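You operate a simulated robot arm through the tools that you are given. There is no shell and no other tool. Be economical: measure what you need, move in short steps, check, and stop when the job is done.

Carry out the task below with a simulated robot arm. There is one attempt and no reset: what you move stays moved.

TASK
Put one of the lentil packets from the dining table top in the blue bowl.

It is judged by the outcome, as a careful person would: the job done as asked, and still so three seconds after it is handed in. It fails if anything else is knocked over, pushed out of place, dropped, spilled or broken.

THE ROBOT
A 7-joint arm with a two-finger parallel gripper, fixed in place. Base frame: the origin is at the foot of the arm, x ahead of it, y to its left, z up; the work surface is at about z = 0. Lengths are in m, angles in rad, forces in N, time in s.
With the tool pointing down near the work surface it reaches from about 0.24 to 0.62 m from the base axis. Its first joint turns from -1.152 to 1.152 rad. Payload 2.6 kg.
Tool frame: the origin (TCP) lies between the finger pads and is the grasp point; the fingertips stand 0.03 m ahead of it; z points along the fingers, y is the line along which they close. The gripper opens to 0.094 m. The fingers are 0.028 m wide and 0.01 m thick; the gripper's body (0.05 by 0.096 m) begins 0.055 m behind the TCP.
Orientation is that of the tool frame in the base frame, as [roll, pitch, yaw] about the fixed x, y, z axes, in that order (R = Rz(yaw) Ry(pitch) Rx(roll)). With the fingers straight down and closing along the base's y, the tool's x points along the base's -x, its y along +y and its z along -z.

THE INTERFACE
- The arm moves only by the tool servo_tool. Its argument "steps" is a list of rows, each a list of 5 numbers: the closure, from 0 (fully open) to 1 (shut), then the shift along the base's x, y, z in units of 40 mm (1.0 is 40 mm), then the turn about the base's z in units of 6 degrees (1.0 is 6 degrees). In form: [[claw, dx, dy, dz, yaw], ...]. A call has 1 to 12 rows; each row shifts and turns the commanded pose from where the row before left it. A call with a number of a shift or a turn outside -1 to 1 is refused whole. A row lasts 0.2 s, in which the tool goes at most 0.05 m and 0.15 rad; a call with a longer step from one row to the next is refused whole, and so is a gripper value outside its range. A pose out of reach is approached as far as the arm can. The call stops where the force on the tool passes 40 N (or 10 N more than at its start, if that is more) or the arm is blocked; 0.2 s more then pass. The fingers move at their own pace (about 0.072 m/s each) and stop on an object; they squeeze with about 22 N. The grip force told is the motor's: it shows also when the fingers shut on nothing. Time passes only in rows, and 0.2 s behind the last, so rows that do not move let the fingers close. It gives the time, the measured TCP pose, the force on the tool (base axes), the opening and the grip force at its end, in the units of the frame above (readings bear some noise), and new pictures: "show" is both (left out), scene, wrist or none.
- Cameras (640 x 400 px; columns grow to the right, rows downward): "scene" is fixed at [0.0307, 0.4342, 0.5562]; the picture's right is [-0.79, -0.61, 0.00], its down [-0.40, 0.53, -0.75] and it looks along [0.46, -0.59, -0.66] (base axes); focal length 229 px, centre (320, 200). "wrist" rides on the gripper at [-0.037, 0, -0.058] in the tool frame; the picture's right is [0.00, -1.00, 0.00], its down [0.97, 0.00, -0.24] and it looks along [0.24, 0.00, 0.97] (tool axes); focal length 218 px, centre (320, 200).
- measure_at(camera, pixels): for up to 12 pixels [column, row] of the newest picture of that camera ("zoom" is the newest enlarged one), the place [x, y, z] in the base frame of the surface seen there, good to about 0.003 m. No time passes.
- enlarge(camera, box): a new picture of the part [left, top, right, bottom] of that camera's present view, enlarged. No time passes.
- finish_job(): hands the job in; it is judged then, once.

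Work in short steps. Measure before you move; look again where a grasp or a placing could have gone wrong, and mend it. You have 60 turns and 120 pictures in all, the two below and enlarged ones among them. Open the gripper and draw the arm clear of the work before you hand the job in, unless the task says otherwise; then end with one line.

The tools are called after ">>>" as a command line: name --pt "numbers of a row" for each row, then --argument value for the rest, lists and objects as JSON in quotes. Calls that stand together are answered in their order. servo_tool: Moves the arm, as the interface text tells. Its arguments: {"type":"object","properties":{"steps":{"type":"array","items":{"type":"array","items":{"type":"number"}}},"show":{"type":"string","enum":["both","scene","wrist","none"]}},"required":["steps"]} The other tools are called the same way: measure_at (camera, pixels) gives the place of the surface under pixels of a picture; enlarge (camera, box) takes an enlarged picture of a part of a camera's view; finish_job () hands the job in.

At the start:

```text
time: 0.0
ee_pos: [0.3278, 0.1604, 0.3311]
tool_rot: [3.141, -0.001, 3.14]
wrist_force: [-0.5, -0.5, -0.1]
width: 0.0941
grasp_force: 0.1
```

scene: 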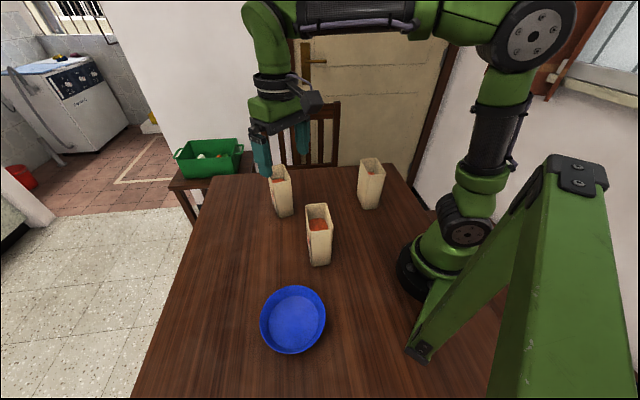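
wrist: 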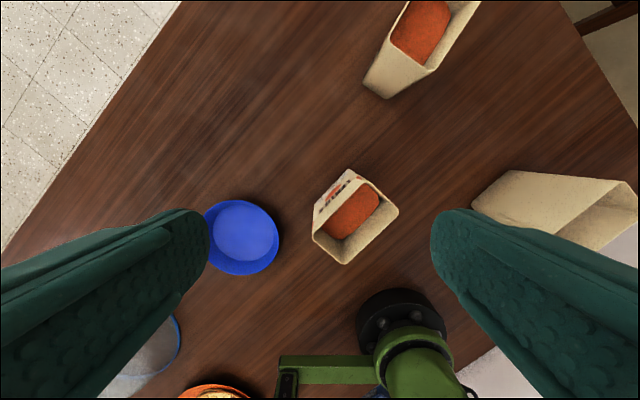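

The pictures show three open packets, with the middle one at about (318,235) in the scene view, and the blue bowl at (293,320). I'll look closer and measure.

>>> enlarge --camera "scene" --box '[240, 140, 400, 280]'

>>> enlarge --camera "wrist" --box '[190, 150, 430, 300]'

>>> measure_at --camera "wrist" --pixels '[[349, 169], [399, 210], [345, 264], [312, 229], [355, 213], [240, 232], [243, 203], [279, 245], [240, 275], [420, 30], [300, 170], [420, 130]]'

>>> measure_at --camera "scene" --pixels '[[306, 205], [328, 204], [332, 230], [310, 233], [314, 265], [330, 262], [293, 320], [262, 320], [325, 320], [293, 288], [293, 352], [319, 225]]'

```text
2.86 times, centred on (320, 210) of scene
```

zoom: 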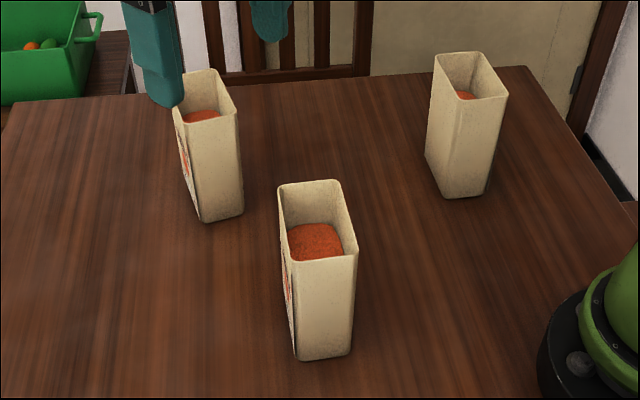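

```text
2.67 times, centred on (310, 225) of wrist
```

zoom: 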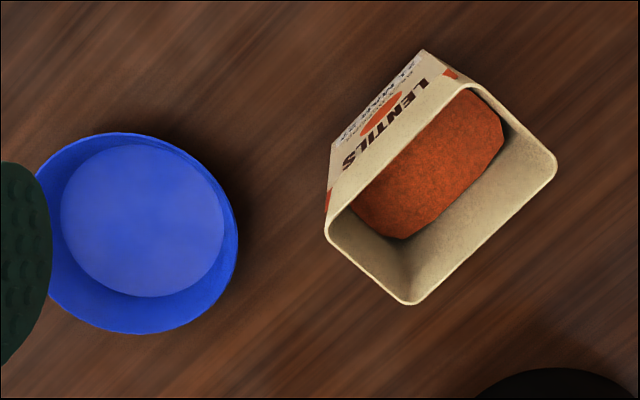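

```text
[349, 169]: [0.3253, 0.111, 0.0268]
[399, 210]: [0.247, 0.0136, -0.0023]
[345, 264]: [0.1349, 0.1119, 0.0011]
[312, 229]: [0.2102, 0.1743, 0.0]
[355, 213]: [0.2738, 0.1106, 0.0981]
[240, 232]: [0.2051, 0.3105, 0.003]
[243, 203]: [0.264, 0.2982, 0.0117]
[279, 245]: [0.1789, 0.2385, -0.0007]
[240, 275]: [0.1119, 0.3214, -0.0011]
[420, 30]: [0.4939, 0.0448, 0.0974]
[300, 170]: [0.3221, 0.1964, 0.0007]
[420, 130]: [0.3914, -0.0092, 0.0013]
```

```text
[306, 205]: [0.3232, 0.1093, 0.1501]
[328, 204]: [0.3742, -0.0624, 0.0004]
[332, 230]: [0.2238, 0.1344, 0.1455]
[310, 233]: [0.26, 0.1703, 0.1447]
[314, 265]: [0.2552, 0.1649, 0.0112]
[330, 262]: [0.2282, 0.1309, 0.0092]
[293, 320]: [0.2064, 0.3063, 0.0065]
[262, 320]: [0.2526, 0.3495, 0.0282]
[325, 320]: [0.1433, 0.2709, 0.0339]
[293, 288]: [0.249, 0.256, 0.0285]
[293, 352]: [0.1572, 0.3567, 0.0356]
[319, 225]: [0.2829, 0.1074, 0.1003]
```

>>> measure_at --camera "zoom" --pixels '[[468, 87], [551, 163], [410, 300], [330, 232], [400, 155], [515, 120], [370, 265], [487, 228], [60, 210], [140, 148], [225, 230], [140, 292]]'

>>> enlarge --camera "scene" --box '[230, 190, 390, 290]'

```text
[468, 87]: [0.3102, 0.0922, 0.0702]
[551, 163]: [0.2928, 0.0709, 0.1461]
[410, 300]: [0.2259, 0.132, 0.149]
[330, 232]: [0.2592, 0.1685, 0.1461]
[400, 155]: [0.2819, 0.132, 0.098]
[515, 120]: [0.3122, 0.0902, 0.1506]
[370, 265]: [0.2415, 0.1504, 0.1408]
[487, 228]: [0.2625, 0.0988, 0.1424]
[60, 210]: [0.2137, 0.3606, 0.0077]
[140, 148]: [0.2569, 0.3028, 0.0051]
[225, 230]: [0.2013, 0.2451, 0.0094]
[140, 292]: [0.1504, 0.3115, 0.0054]
```

```text
4.00 times, centred on (310, 240) of scene
```

zoom: 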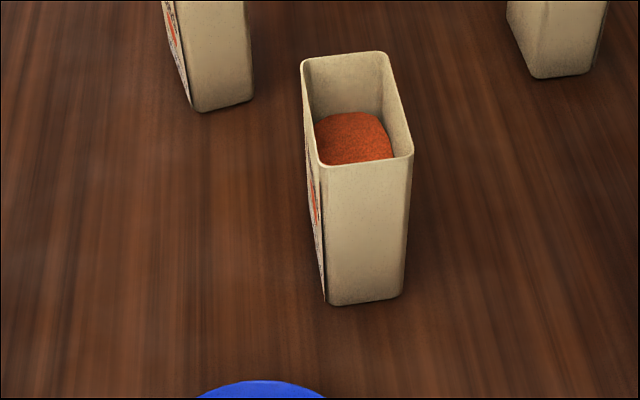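

The middle packet's rim corners are about (0.293,0.071), (0.226,0.132), (0.259,0.169) and (0.325,0.108). That puts its centre at (0.276,0.120), the top at 0.149, and the short side at 47.5°. I'll move over it and turn by -42.5°.

>>> servo_tool --pt "0 -0.1625 -0.126 -0.25 -0.885" --pt "0 -0.1625 -0.126 -0.25 -0.885" --pt "0 -0.1625 -0.126 -0.25 -0.885" --pt "0 -0.1625 -0.126 -0.25 -0.885" --pt "0 -0.1625 -0.126 -0.25 -0.885" --pt "0 -0.1625 -0.126 -0.25 -0.885" --pt "0 -0.1625 -0.126 -0.25 -0.885" --pt "0 -0.1625 -0.126 -0.25 -0.885" --pt "0 0 0 0 0"

```text
time: 2.0
ee_pos: [0.2769, 0.1201, 0.25]
tool_rot: [3.14, 0.0, 2.4]
wrist_force: [-0.7, 0.2, -0.3]
width: 0.0942
grasp_force: 0.1
```

scene: 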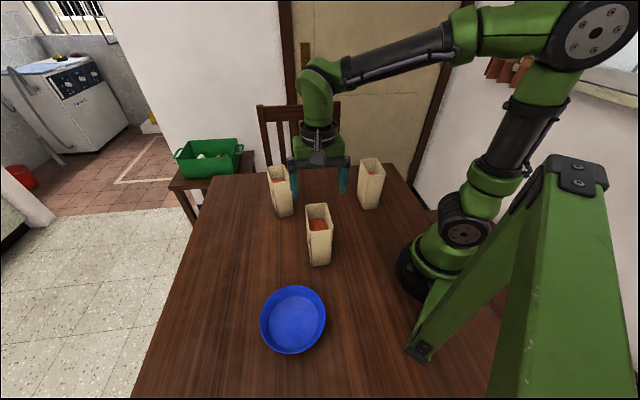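
wrist: 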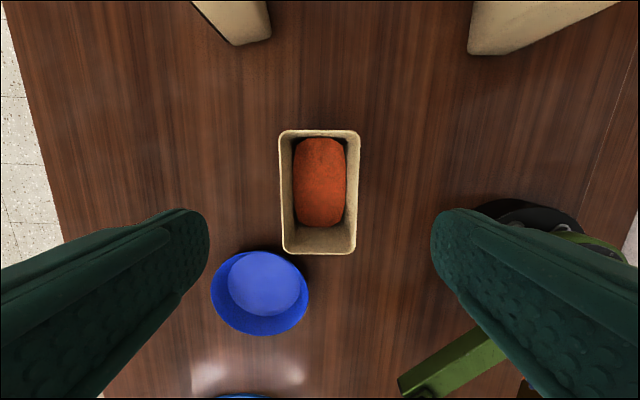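

The packet lies square between the fingers at (319,192). I'll check the rim, and the bowl, from here.

>>> measure_at --camera "wrist" --pixels '[[280, 190], [357, 190], [320, 132], [320, 252], [284, 135], [353, 250], [357, 135], [284, 250]]'

>>> enlarge --camera "scene" --box '[245, 275, 341, 365]'

>>> measure_at --camera "zoom" --pixels '[[320, 200], [200, 200], [440, 200], [320, 100], [320, 320], [150, 200], [490, 200], [540, 200], [320, 60], [320, 350], [110, 200], [320, 380]]'

```text
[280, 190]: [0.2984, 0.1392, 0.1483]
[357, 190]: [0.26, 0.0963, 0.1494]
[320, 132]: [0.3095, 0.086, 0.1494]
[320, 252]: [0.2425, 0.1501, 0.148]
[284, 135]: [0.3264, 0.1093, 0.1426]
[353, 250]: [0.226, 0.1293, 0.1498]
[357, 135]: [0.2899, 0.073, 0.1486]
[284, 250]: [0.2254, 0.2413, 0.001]
```

```text
4.44 times, centred on (293, 320) of scene
```

zoom: 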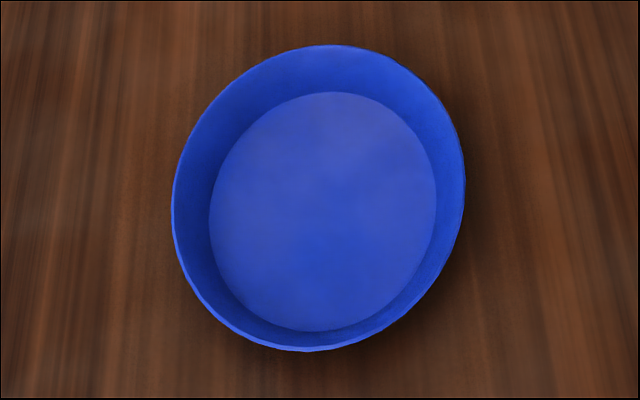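

```text
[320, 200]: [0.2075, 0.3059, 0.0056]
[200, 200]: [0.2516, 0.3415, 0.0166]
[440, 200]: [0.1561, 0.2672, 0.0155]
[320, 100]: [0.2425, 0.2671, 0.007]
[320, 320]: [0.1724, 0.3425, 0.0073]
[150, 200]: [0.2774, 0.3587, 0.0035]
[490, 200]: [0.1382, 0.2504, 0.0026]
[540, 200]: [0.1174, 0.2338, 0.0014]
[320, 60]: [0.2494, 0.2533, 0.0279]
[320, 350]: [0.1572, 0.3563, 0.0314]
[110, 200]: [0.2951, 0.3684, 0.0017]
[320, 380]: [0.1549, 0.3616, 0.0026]
```

The packet centre is about (0.277,0.118). The bowl floor is about 0.11 m across, centred at (0.204,0.305), so the packet (diagonal about 0.10 m) fits upright. I'll descend to z=0.105.

>>> servo_tool --pt "0 0 -0.04 -0.45 0" --pt "0 0 0 -0.45 0" --pt "0 0 0 -0.45 0" --pt "0 0 0 -0.45 0" --pt "0 0 0 -0.45 0" --pt "0 0 0 -0.45 0" --pt "0 0 0 -0.45 0" --pt "0 0 0 -0.45 0" --pt "0 0 0 0 0"

```text
time: 4.0
ee_pos: [0.2749, 0.1181, 0.1062]
tool_rot: [3.14, 0.0, 2.399]
wrist_force: [0.4, -0.6, 0.6]
width: 0.094
grasp_force: 0.0
```

scene: 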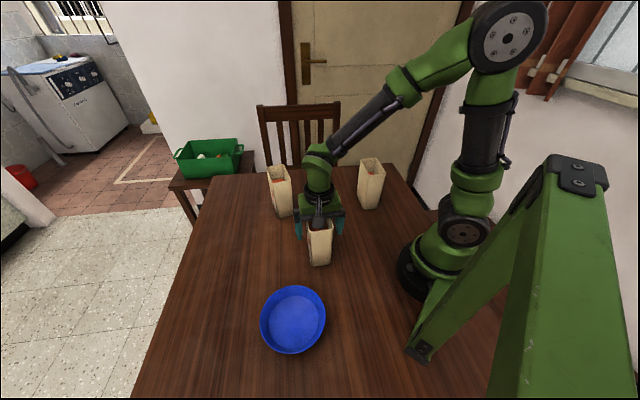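
wrist: 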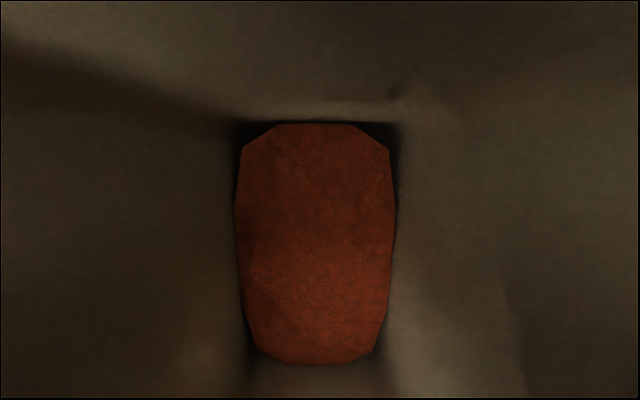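

The fingers straddle the packet with no contact force. Closing now.

>>> servo_tool --pt "0.3 0 0 0 0" --pt "0.5 0 0 0 0" --pt "0.7 0 0 0 0" --pt "1 0 0 0 0" --pt "1 0 0 0 0" --pt "1 0 0 0 0" --show "scene"

```text
time: 5.4
ee_pos: [0.2764, 0.1182, 0.1065]
tool_rot: [-3.14, 0.0, 2.398]
wrist_force: [-0.1, 0.3, -0.3]
width: 0.0613
grasp_force: 21.8
```

scene: 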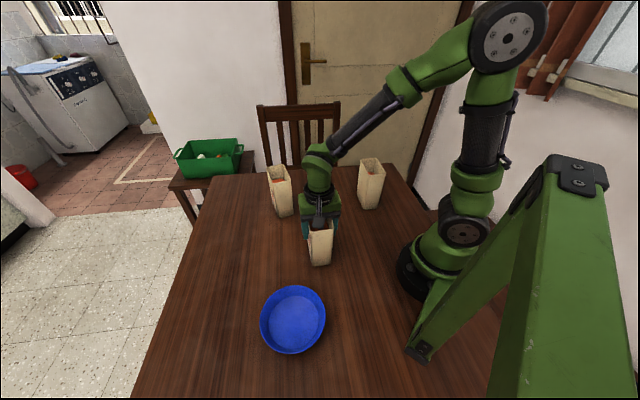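

Gripped at 61 mm width with 21.8 N. Lifting gently.

>>> servo_tool --pt "1 0 0 0.25 0" --pt "1 0 0 0.3 0" --pt "1 0 0 0.4 0" --pt "1 0 0 0.4 0" --pt "1 0 0 0.4 0" --pt "1 0 0 0.25 0" --pt "1 0 0 0 0"

```text
time: 7.0
ee_pos: [0.2758, 0.1197, 0.1874]
tool_rot: [3.142, -0.001, 2.4]
wrist_force: [0.6, 0.1, -3.9]
width: 0.0613
grasp_force: 22.7
```

scene: 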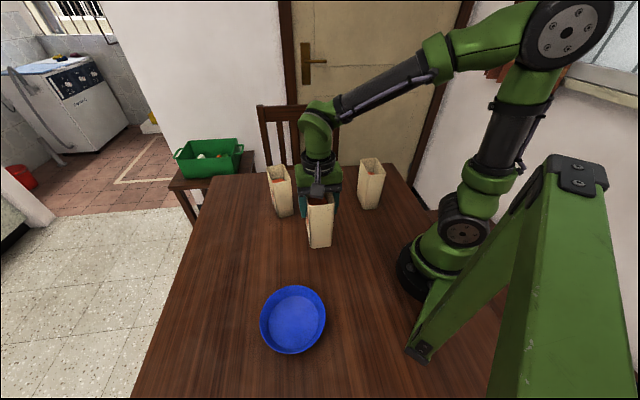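
wrist: 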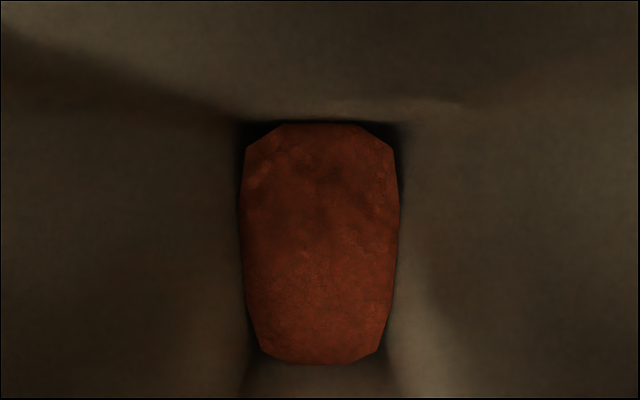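

Held steadily, with the bottom about 0.08 m up. Moving over the bowl centre at (0.204,0.305).

>>> servo_tool --pt "1 -0.09 0.23 0 0" --pt "1 -0.18 0.46 0 0" --pt "1 -0.18 0.46 0 0" --pt "1 -0.18 0.46 0 0" --pt "1 -0.18 0.46 0 0" --pt "1 -0.18 0.46 0 0" --pt "1 -0.18 0.46 0 0" --pt "1 -0.18 0.46 0 0" --pt "1 -0.18 0.46 0 0" --pt "1 -0.18 0.46 0 0" --pt "1 -0.09 0.23 0 0" --pt "1 0 0 0 0"

```text
time: 9.6
ee_pos: [0.2022, 0.3018, 0.1868]
tool_rot: [3.141, 0.001, 2.4]
wrist_force: [0.1, -0.3, -4.0]
width: 0.0614
grasp_force: 22.3
```

scene: 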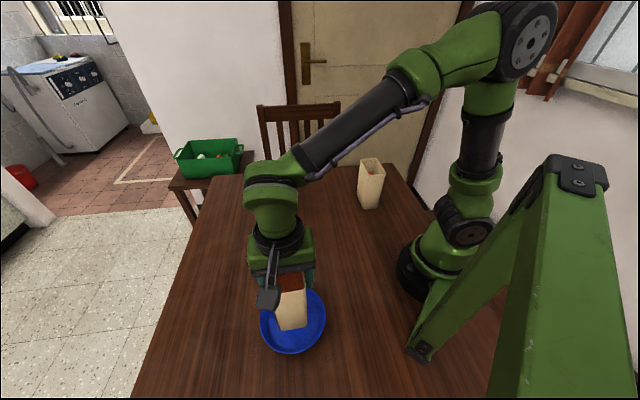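
wrist: 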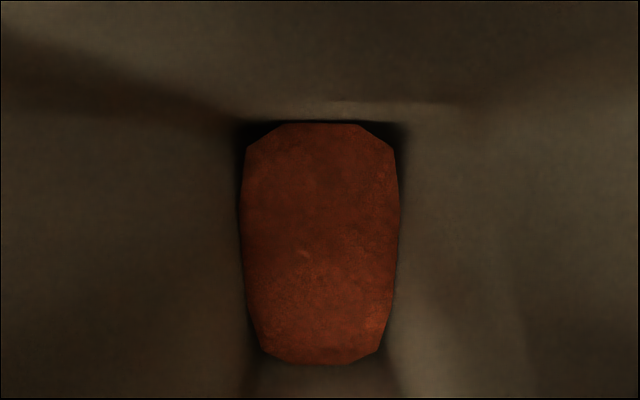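

Now over the bowl. I'll check the packet's pose relative to the bowl before lowering.

>>> enlarge --camera "scene" --box '[240, 250, 350, 360]'

```text
3.64 times, centred on (295, 305) of scene
```

zoom: 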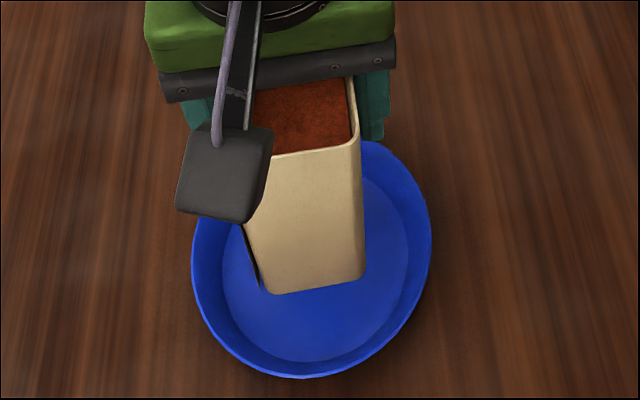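

>>> measure_at --camera "zoom" --pixels '[[272, 288], [315, 284], [360, 274], [362, 150], [310, 220], [255, 265]]'

```text
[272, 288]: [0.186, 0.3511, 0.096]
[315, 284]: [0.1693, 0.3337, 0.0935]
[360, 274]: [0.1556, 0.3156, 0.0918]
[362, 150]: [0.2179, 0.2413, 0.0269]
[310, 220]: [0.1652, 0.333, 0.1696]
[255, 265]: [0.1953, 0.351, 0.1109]
```

The packet bottom is centred near (0.203,0.303), 2 mm short of the bowl centre. I'll correct that and lower to about 20 mm above the floor.

>>> servo_tool --pt "1 0.025 0.05 -0.2 0" --pt "1 0 0 -0.3 0" --pt "1 0 0 -0.3 0" --pt "1 0 0 -0.3 0" --pt "1 0 0 -0.2 0" --pt "1 0 0 -0.1 0" --pt "1 0 0 0 0" --show "scene"

>>> enlarge --camera "scene" --box '[240, 250, 350, 360]'

```text
time: 11.2
ee_pos: [0.2037, 0.3038, 0.1307]
tool_rot: [-3.141, -0.001, 2.402]
wrist_force: [-0.1, 0.2, -3.8]
width: 0.0616
grasp_force: 22.5
```

scene: 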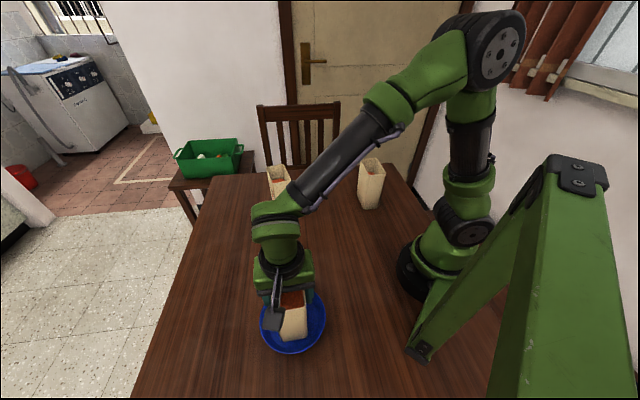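

```text
3.64 times, centred on (295, 305) of scene
```

zoom: 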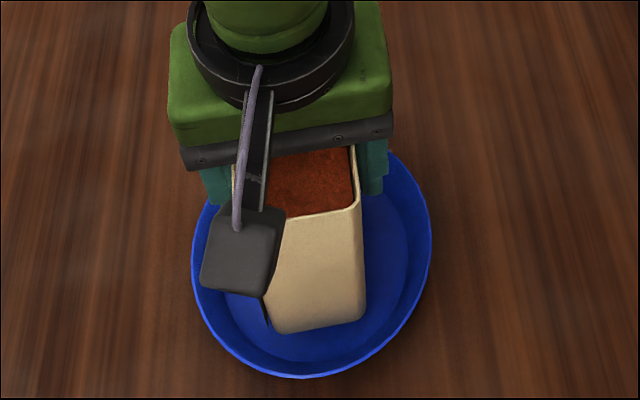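

Well centred, with the bottom about 24 mm up. Lowering slowly while watching the force.

>>> servo_tool --pt "1 0 0 -0.1 0" --pt "1 0 0 -0.1 0" --pt "1 0 0 -0.1 0" --pt "1 0 0 -0.05 0" --pt "1 0 0 0 0" --show "none"

>>> servo_tool --pt "1 0 0 -0.04 0" --pt "1 0 0 -0.04 0" --pt "1 0 0 0 0" --show "scene"

>>> enlarge --camera "scene" --box '[240, 250, 350, 360]'

```text
time: 12.4
ee_pos: [0.2044, 0.3039, 0.1164]
tool_rot: [-3.141, 0.0, 2.399]
wrist_force: [0.8, -0.4, -2.8]
width: 0.0616
grasp_force: 22.3
```

```text
time: 13.2
ee_pos: [0.2041, 0.3059, 0.1126]
tool_rot: [-3.141, 0.001, 2.398]
wrist_force: [-0.3, -1.4, -4.0]
width: 0.0612
grasp_force: 21.2
```

scene: 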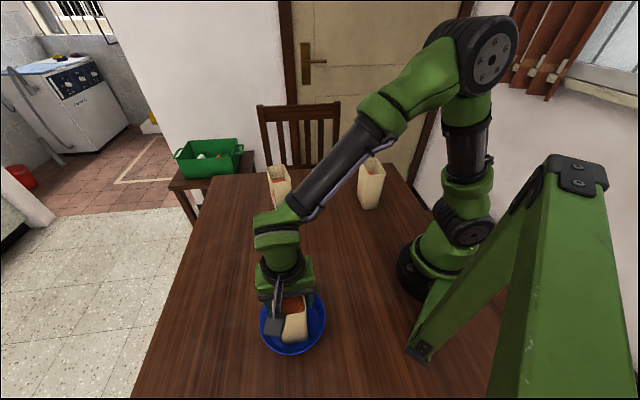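

```text
3.64 times, centred on (295, 305) of scene
```

zoom: 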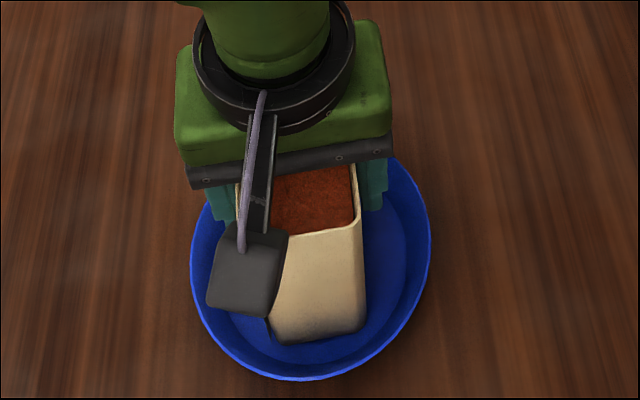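

Nearly down, with no change in vertical force yet. Stepping down another millimetre or two at a time.

>>> servo_tool --pt "1 0 0 -0.03 0" --pt "1 0 0 0 0" --show "none"

>>> servo_tool --pt "1 0 0 -0.03 0" --pt "1 0 0 0 0" --show "none"

```text
time: 13.8
ee_pos: [0.2044, 0.3039, 0.1122]
tool_rot: [3.141, 0.0, 2.399]
wrist_force: [0.4, -2.6, -1.4]
width: 0.0613
grasp_force: 21.8
```

```text
time: 14.4
ee_pos: [0.2043, 0.3046, 0.1109]
tool_rot: [3.141, 0.001, 2.401]
wrist_force: [0.4, -0.7, 4.1]
width: 0.0614
grasp_force: 21.9
```

Contact: the vertical force rose from -4 to +4 N, so the packet is resting on the bowl floor. Opening the fingers.

>>> servo_tool --pt "0.3 0 0 0 0" --pt "0.2 0 0 0 0" --pt "0.1 0 0 0 0" --pt "0 0 0 0 0" --pt "0 0 0 0 0"

>>> enlarge --camera "scene" --box '[240, 250, 350, 360]'

```text
time: 15.6
ee_pos: [0.2045, 0.3046, 0.1108]
tool_rot: [-3.14, 0.0, 2.4]
wrist_force: [0.0, -0.2, 0.8]
width: 0.0938
grasp_force: 0.1
```

scene: 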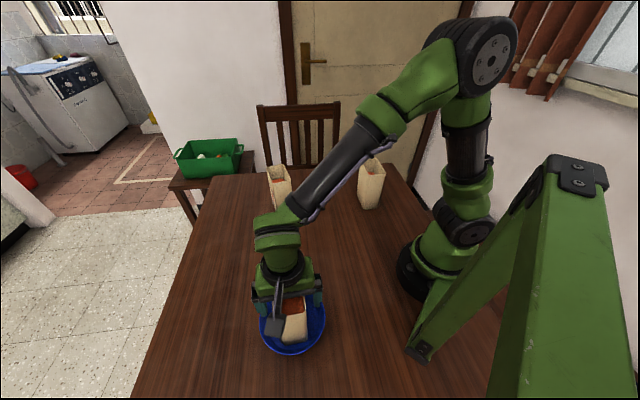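
wrist: 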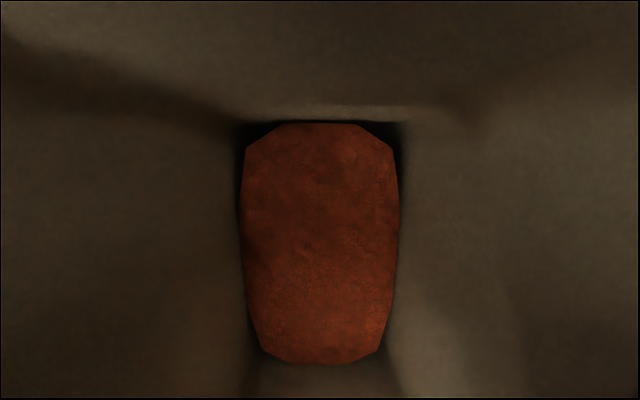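

```text
3.64 times, centred on (295, 305) of scene
```

zoom: 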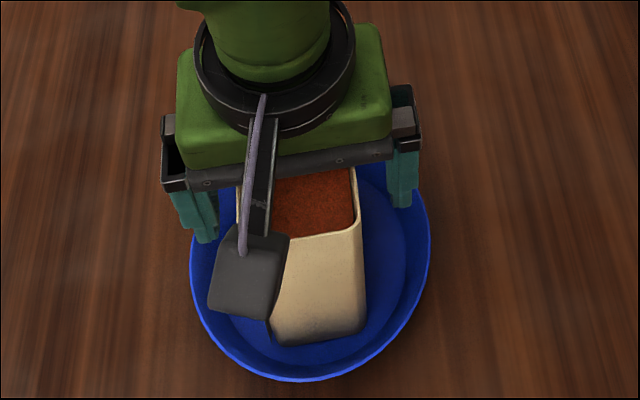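

The packet stands upright and free. Going straight up, then away.

>>> servo_tool --pt "0 0 0 0.2 0" --pt "0 0 0 0.4 0" --pt "0 0 0 0.5 0" --pt "0 0 0 0.5 0" --pt "0 0 0 0.6 0" --pt "0 0 0 0.6 0" --pt "0 0 0 0.6 0" --pt "0 0.4 -0.4 0.3 0" --pt "0 0.5 -0.5 0 0" --pt "0 0.5 -0.5 0 0" --pt "0 0.5 -0.5 0 0" --pt "0 0 0 0 0"

>>> enlarge --camera "scene" --box '[240, 250, 350, 360]'

```text
time: 18.2
ee_pos: [0.2796, 0.2278, 0.2586]
tool_rot: [-3.14, -0.001, 2.401]
wrist_force: [-0.2, 0.7, 0.4]
width: 0.0941
grasp_force: 0.0
```

scene: 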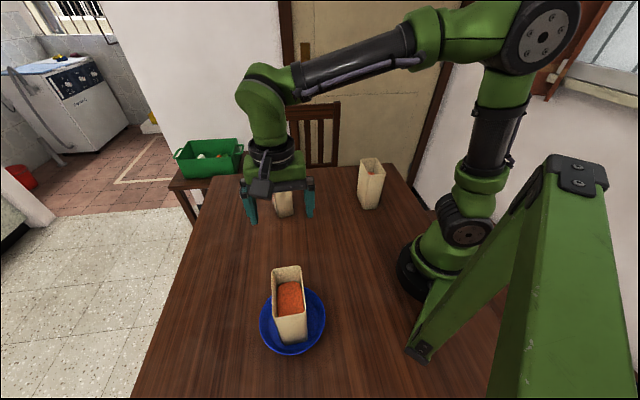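
wrist: 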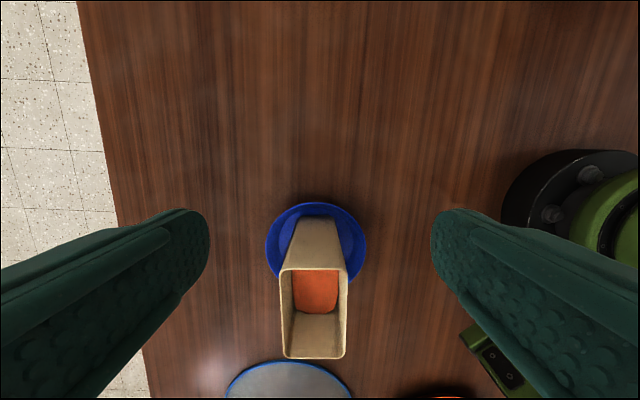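

```text
3.64 times, centred on (295, 305) of scene
```

zoom: 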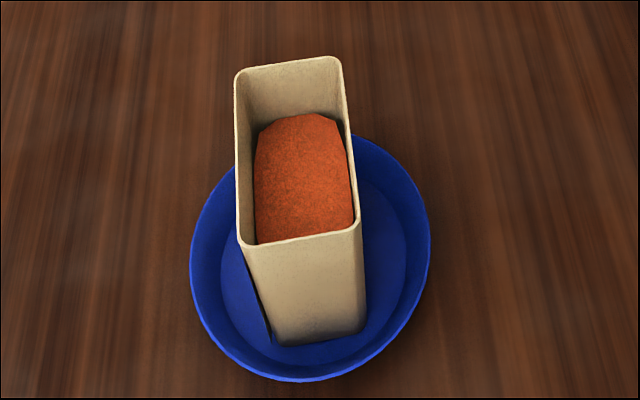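

The packet stands upright inside the bowl, nothing else has moved, and the arm is clear. Handing in.

>>> finish_job

```text
The job is handed in.
```

One lentil packet is standing upright in the blue bowl; nothing was spilled, nothing else was moved, and the arm is clear with the gripper open.
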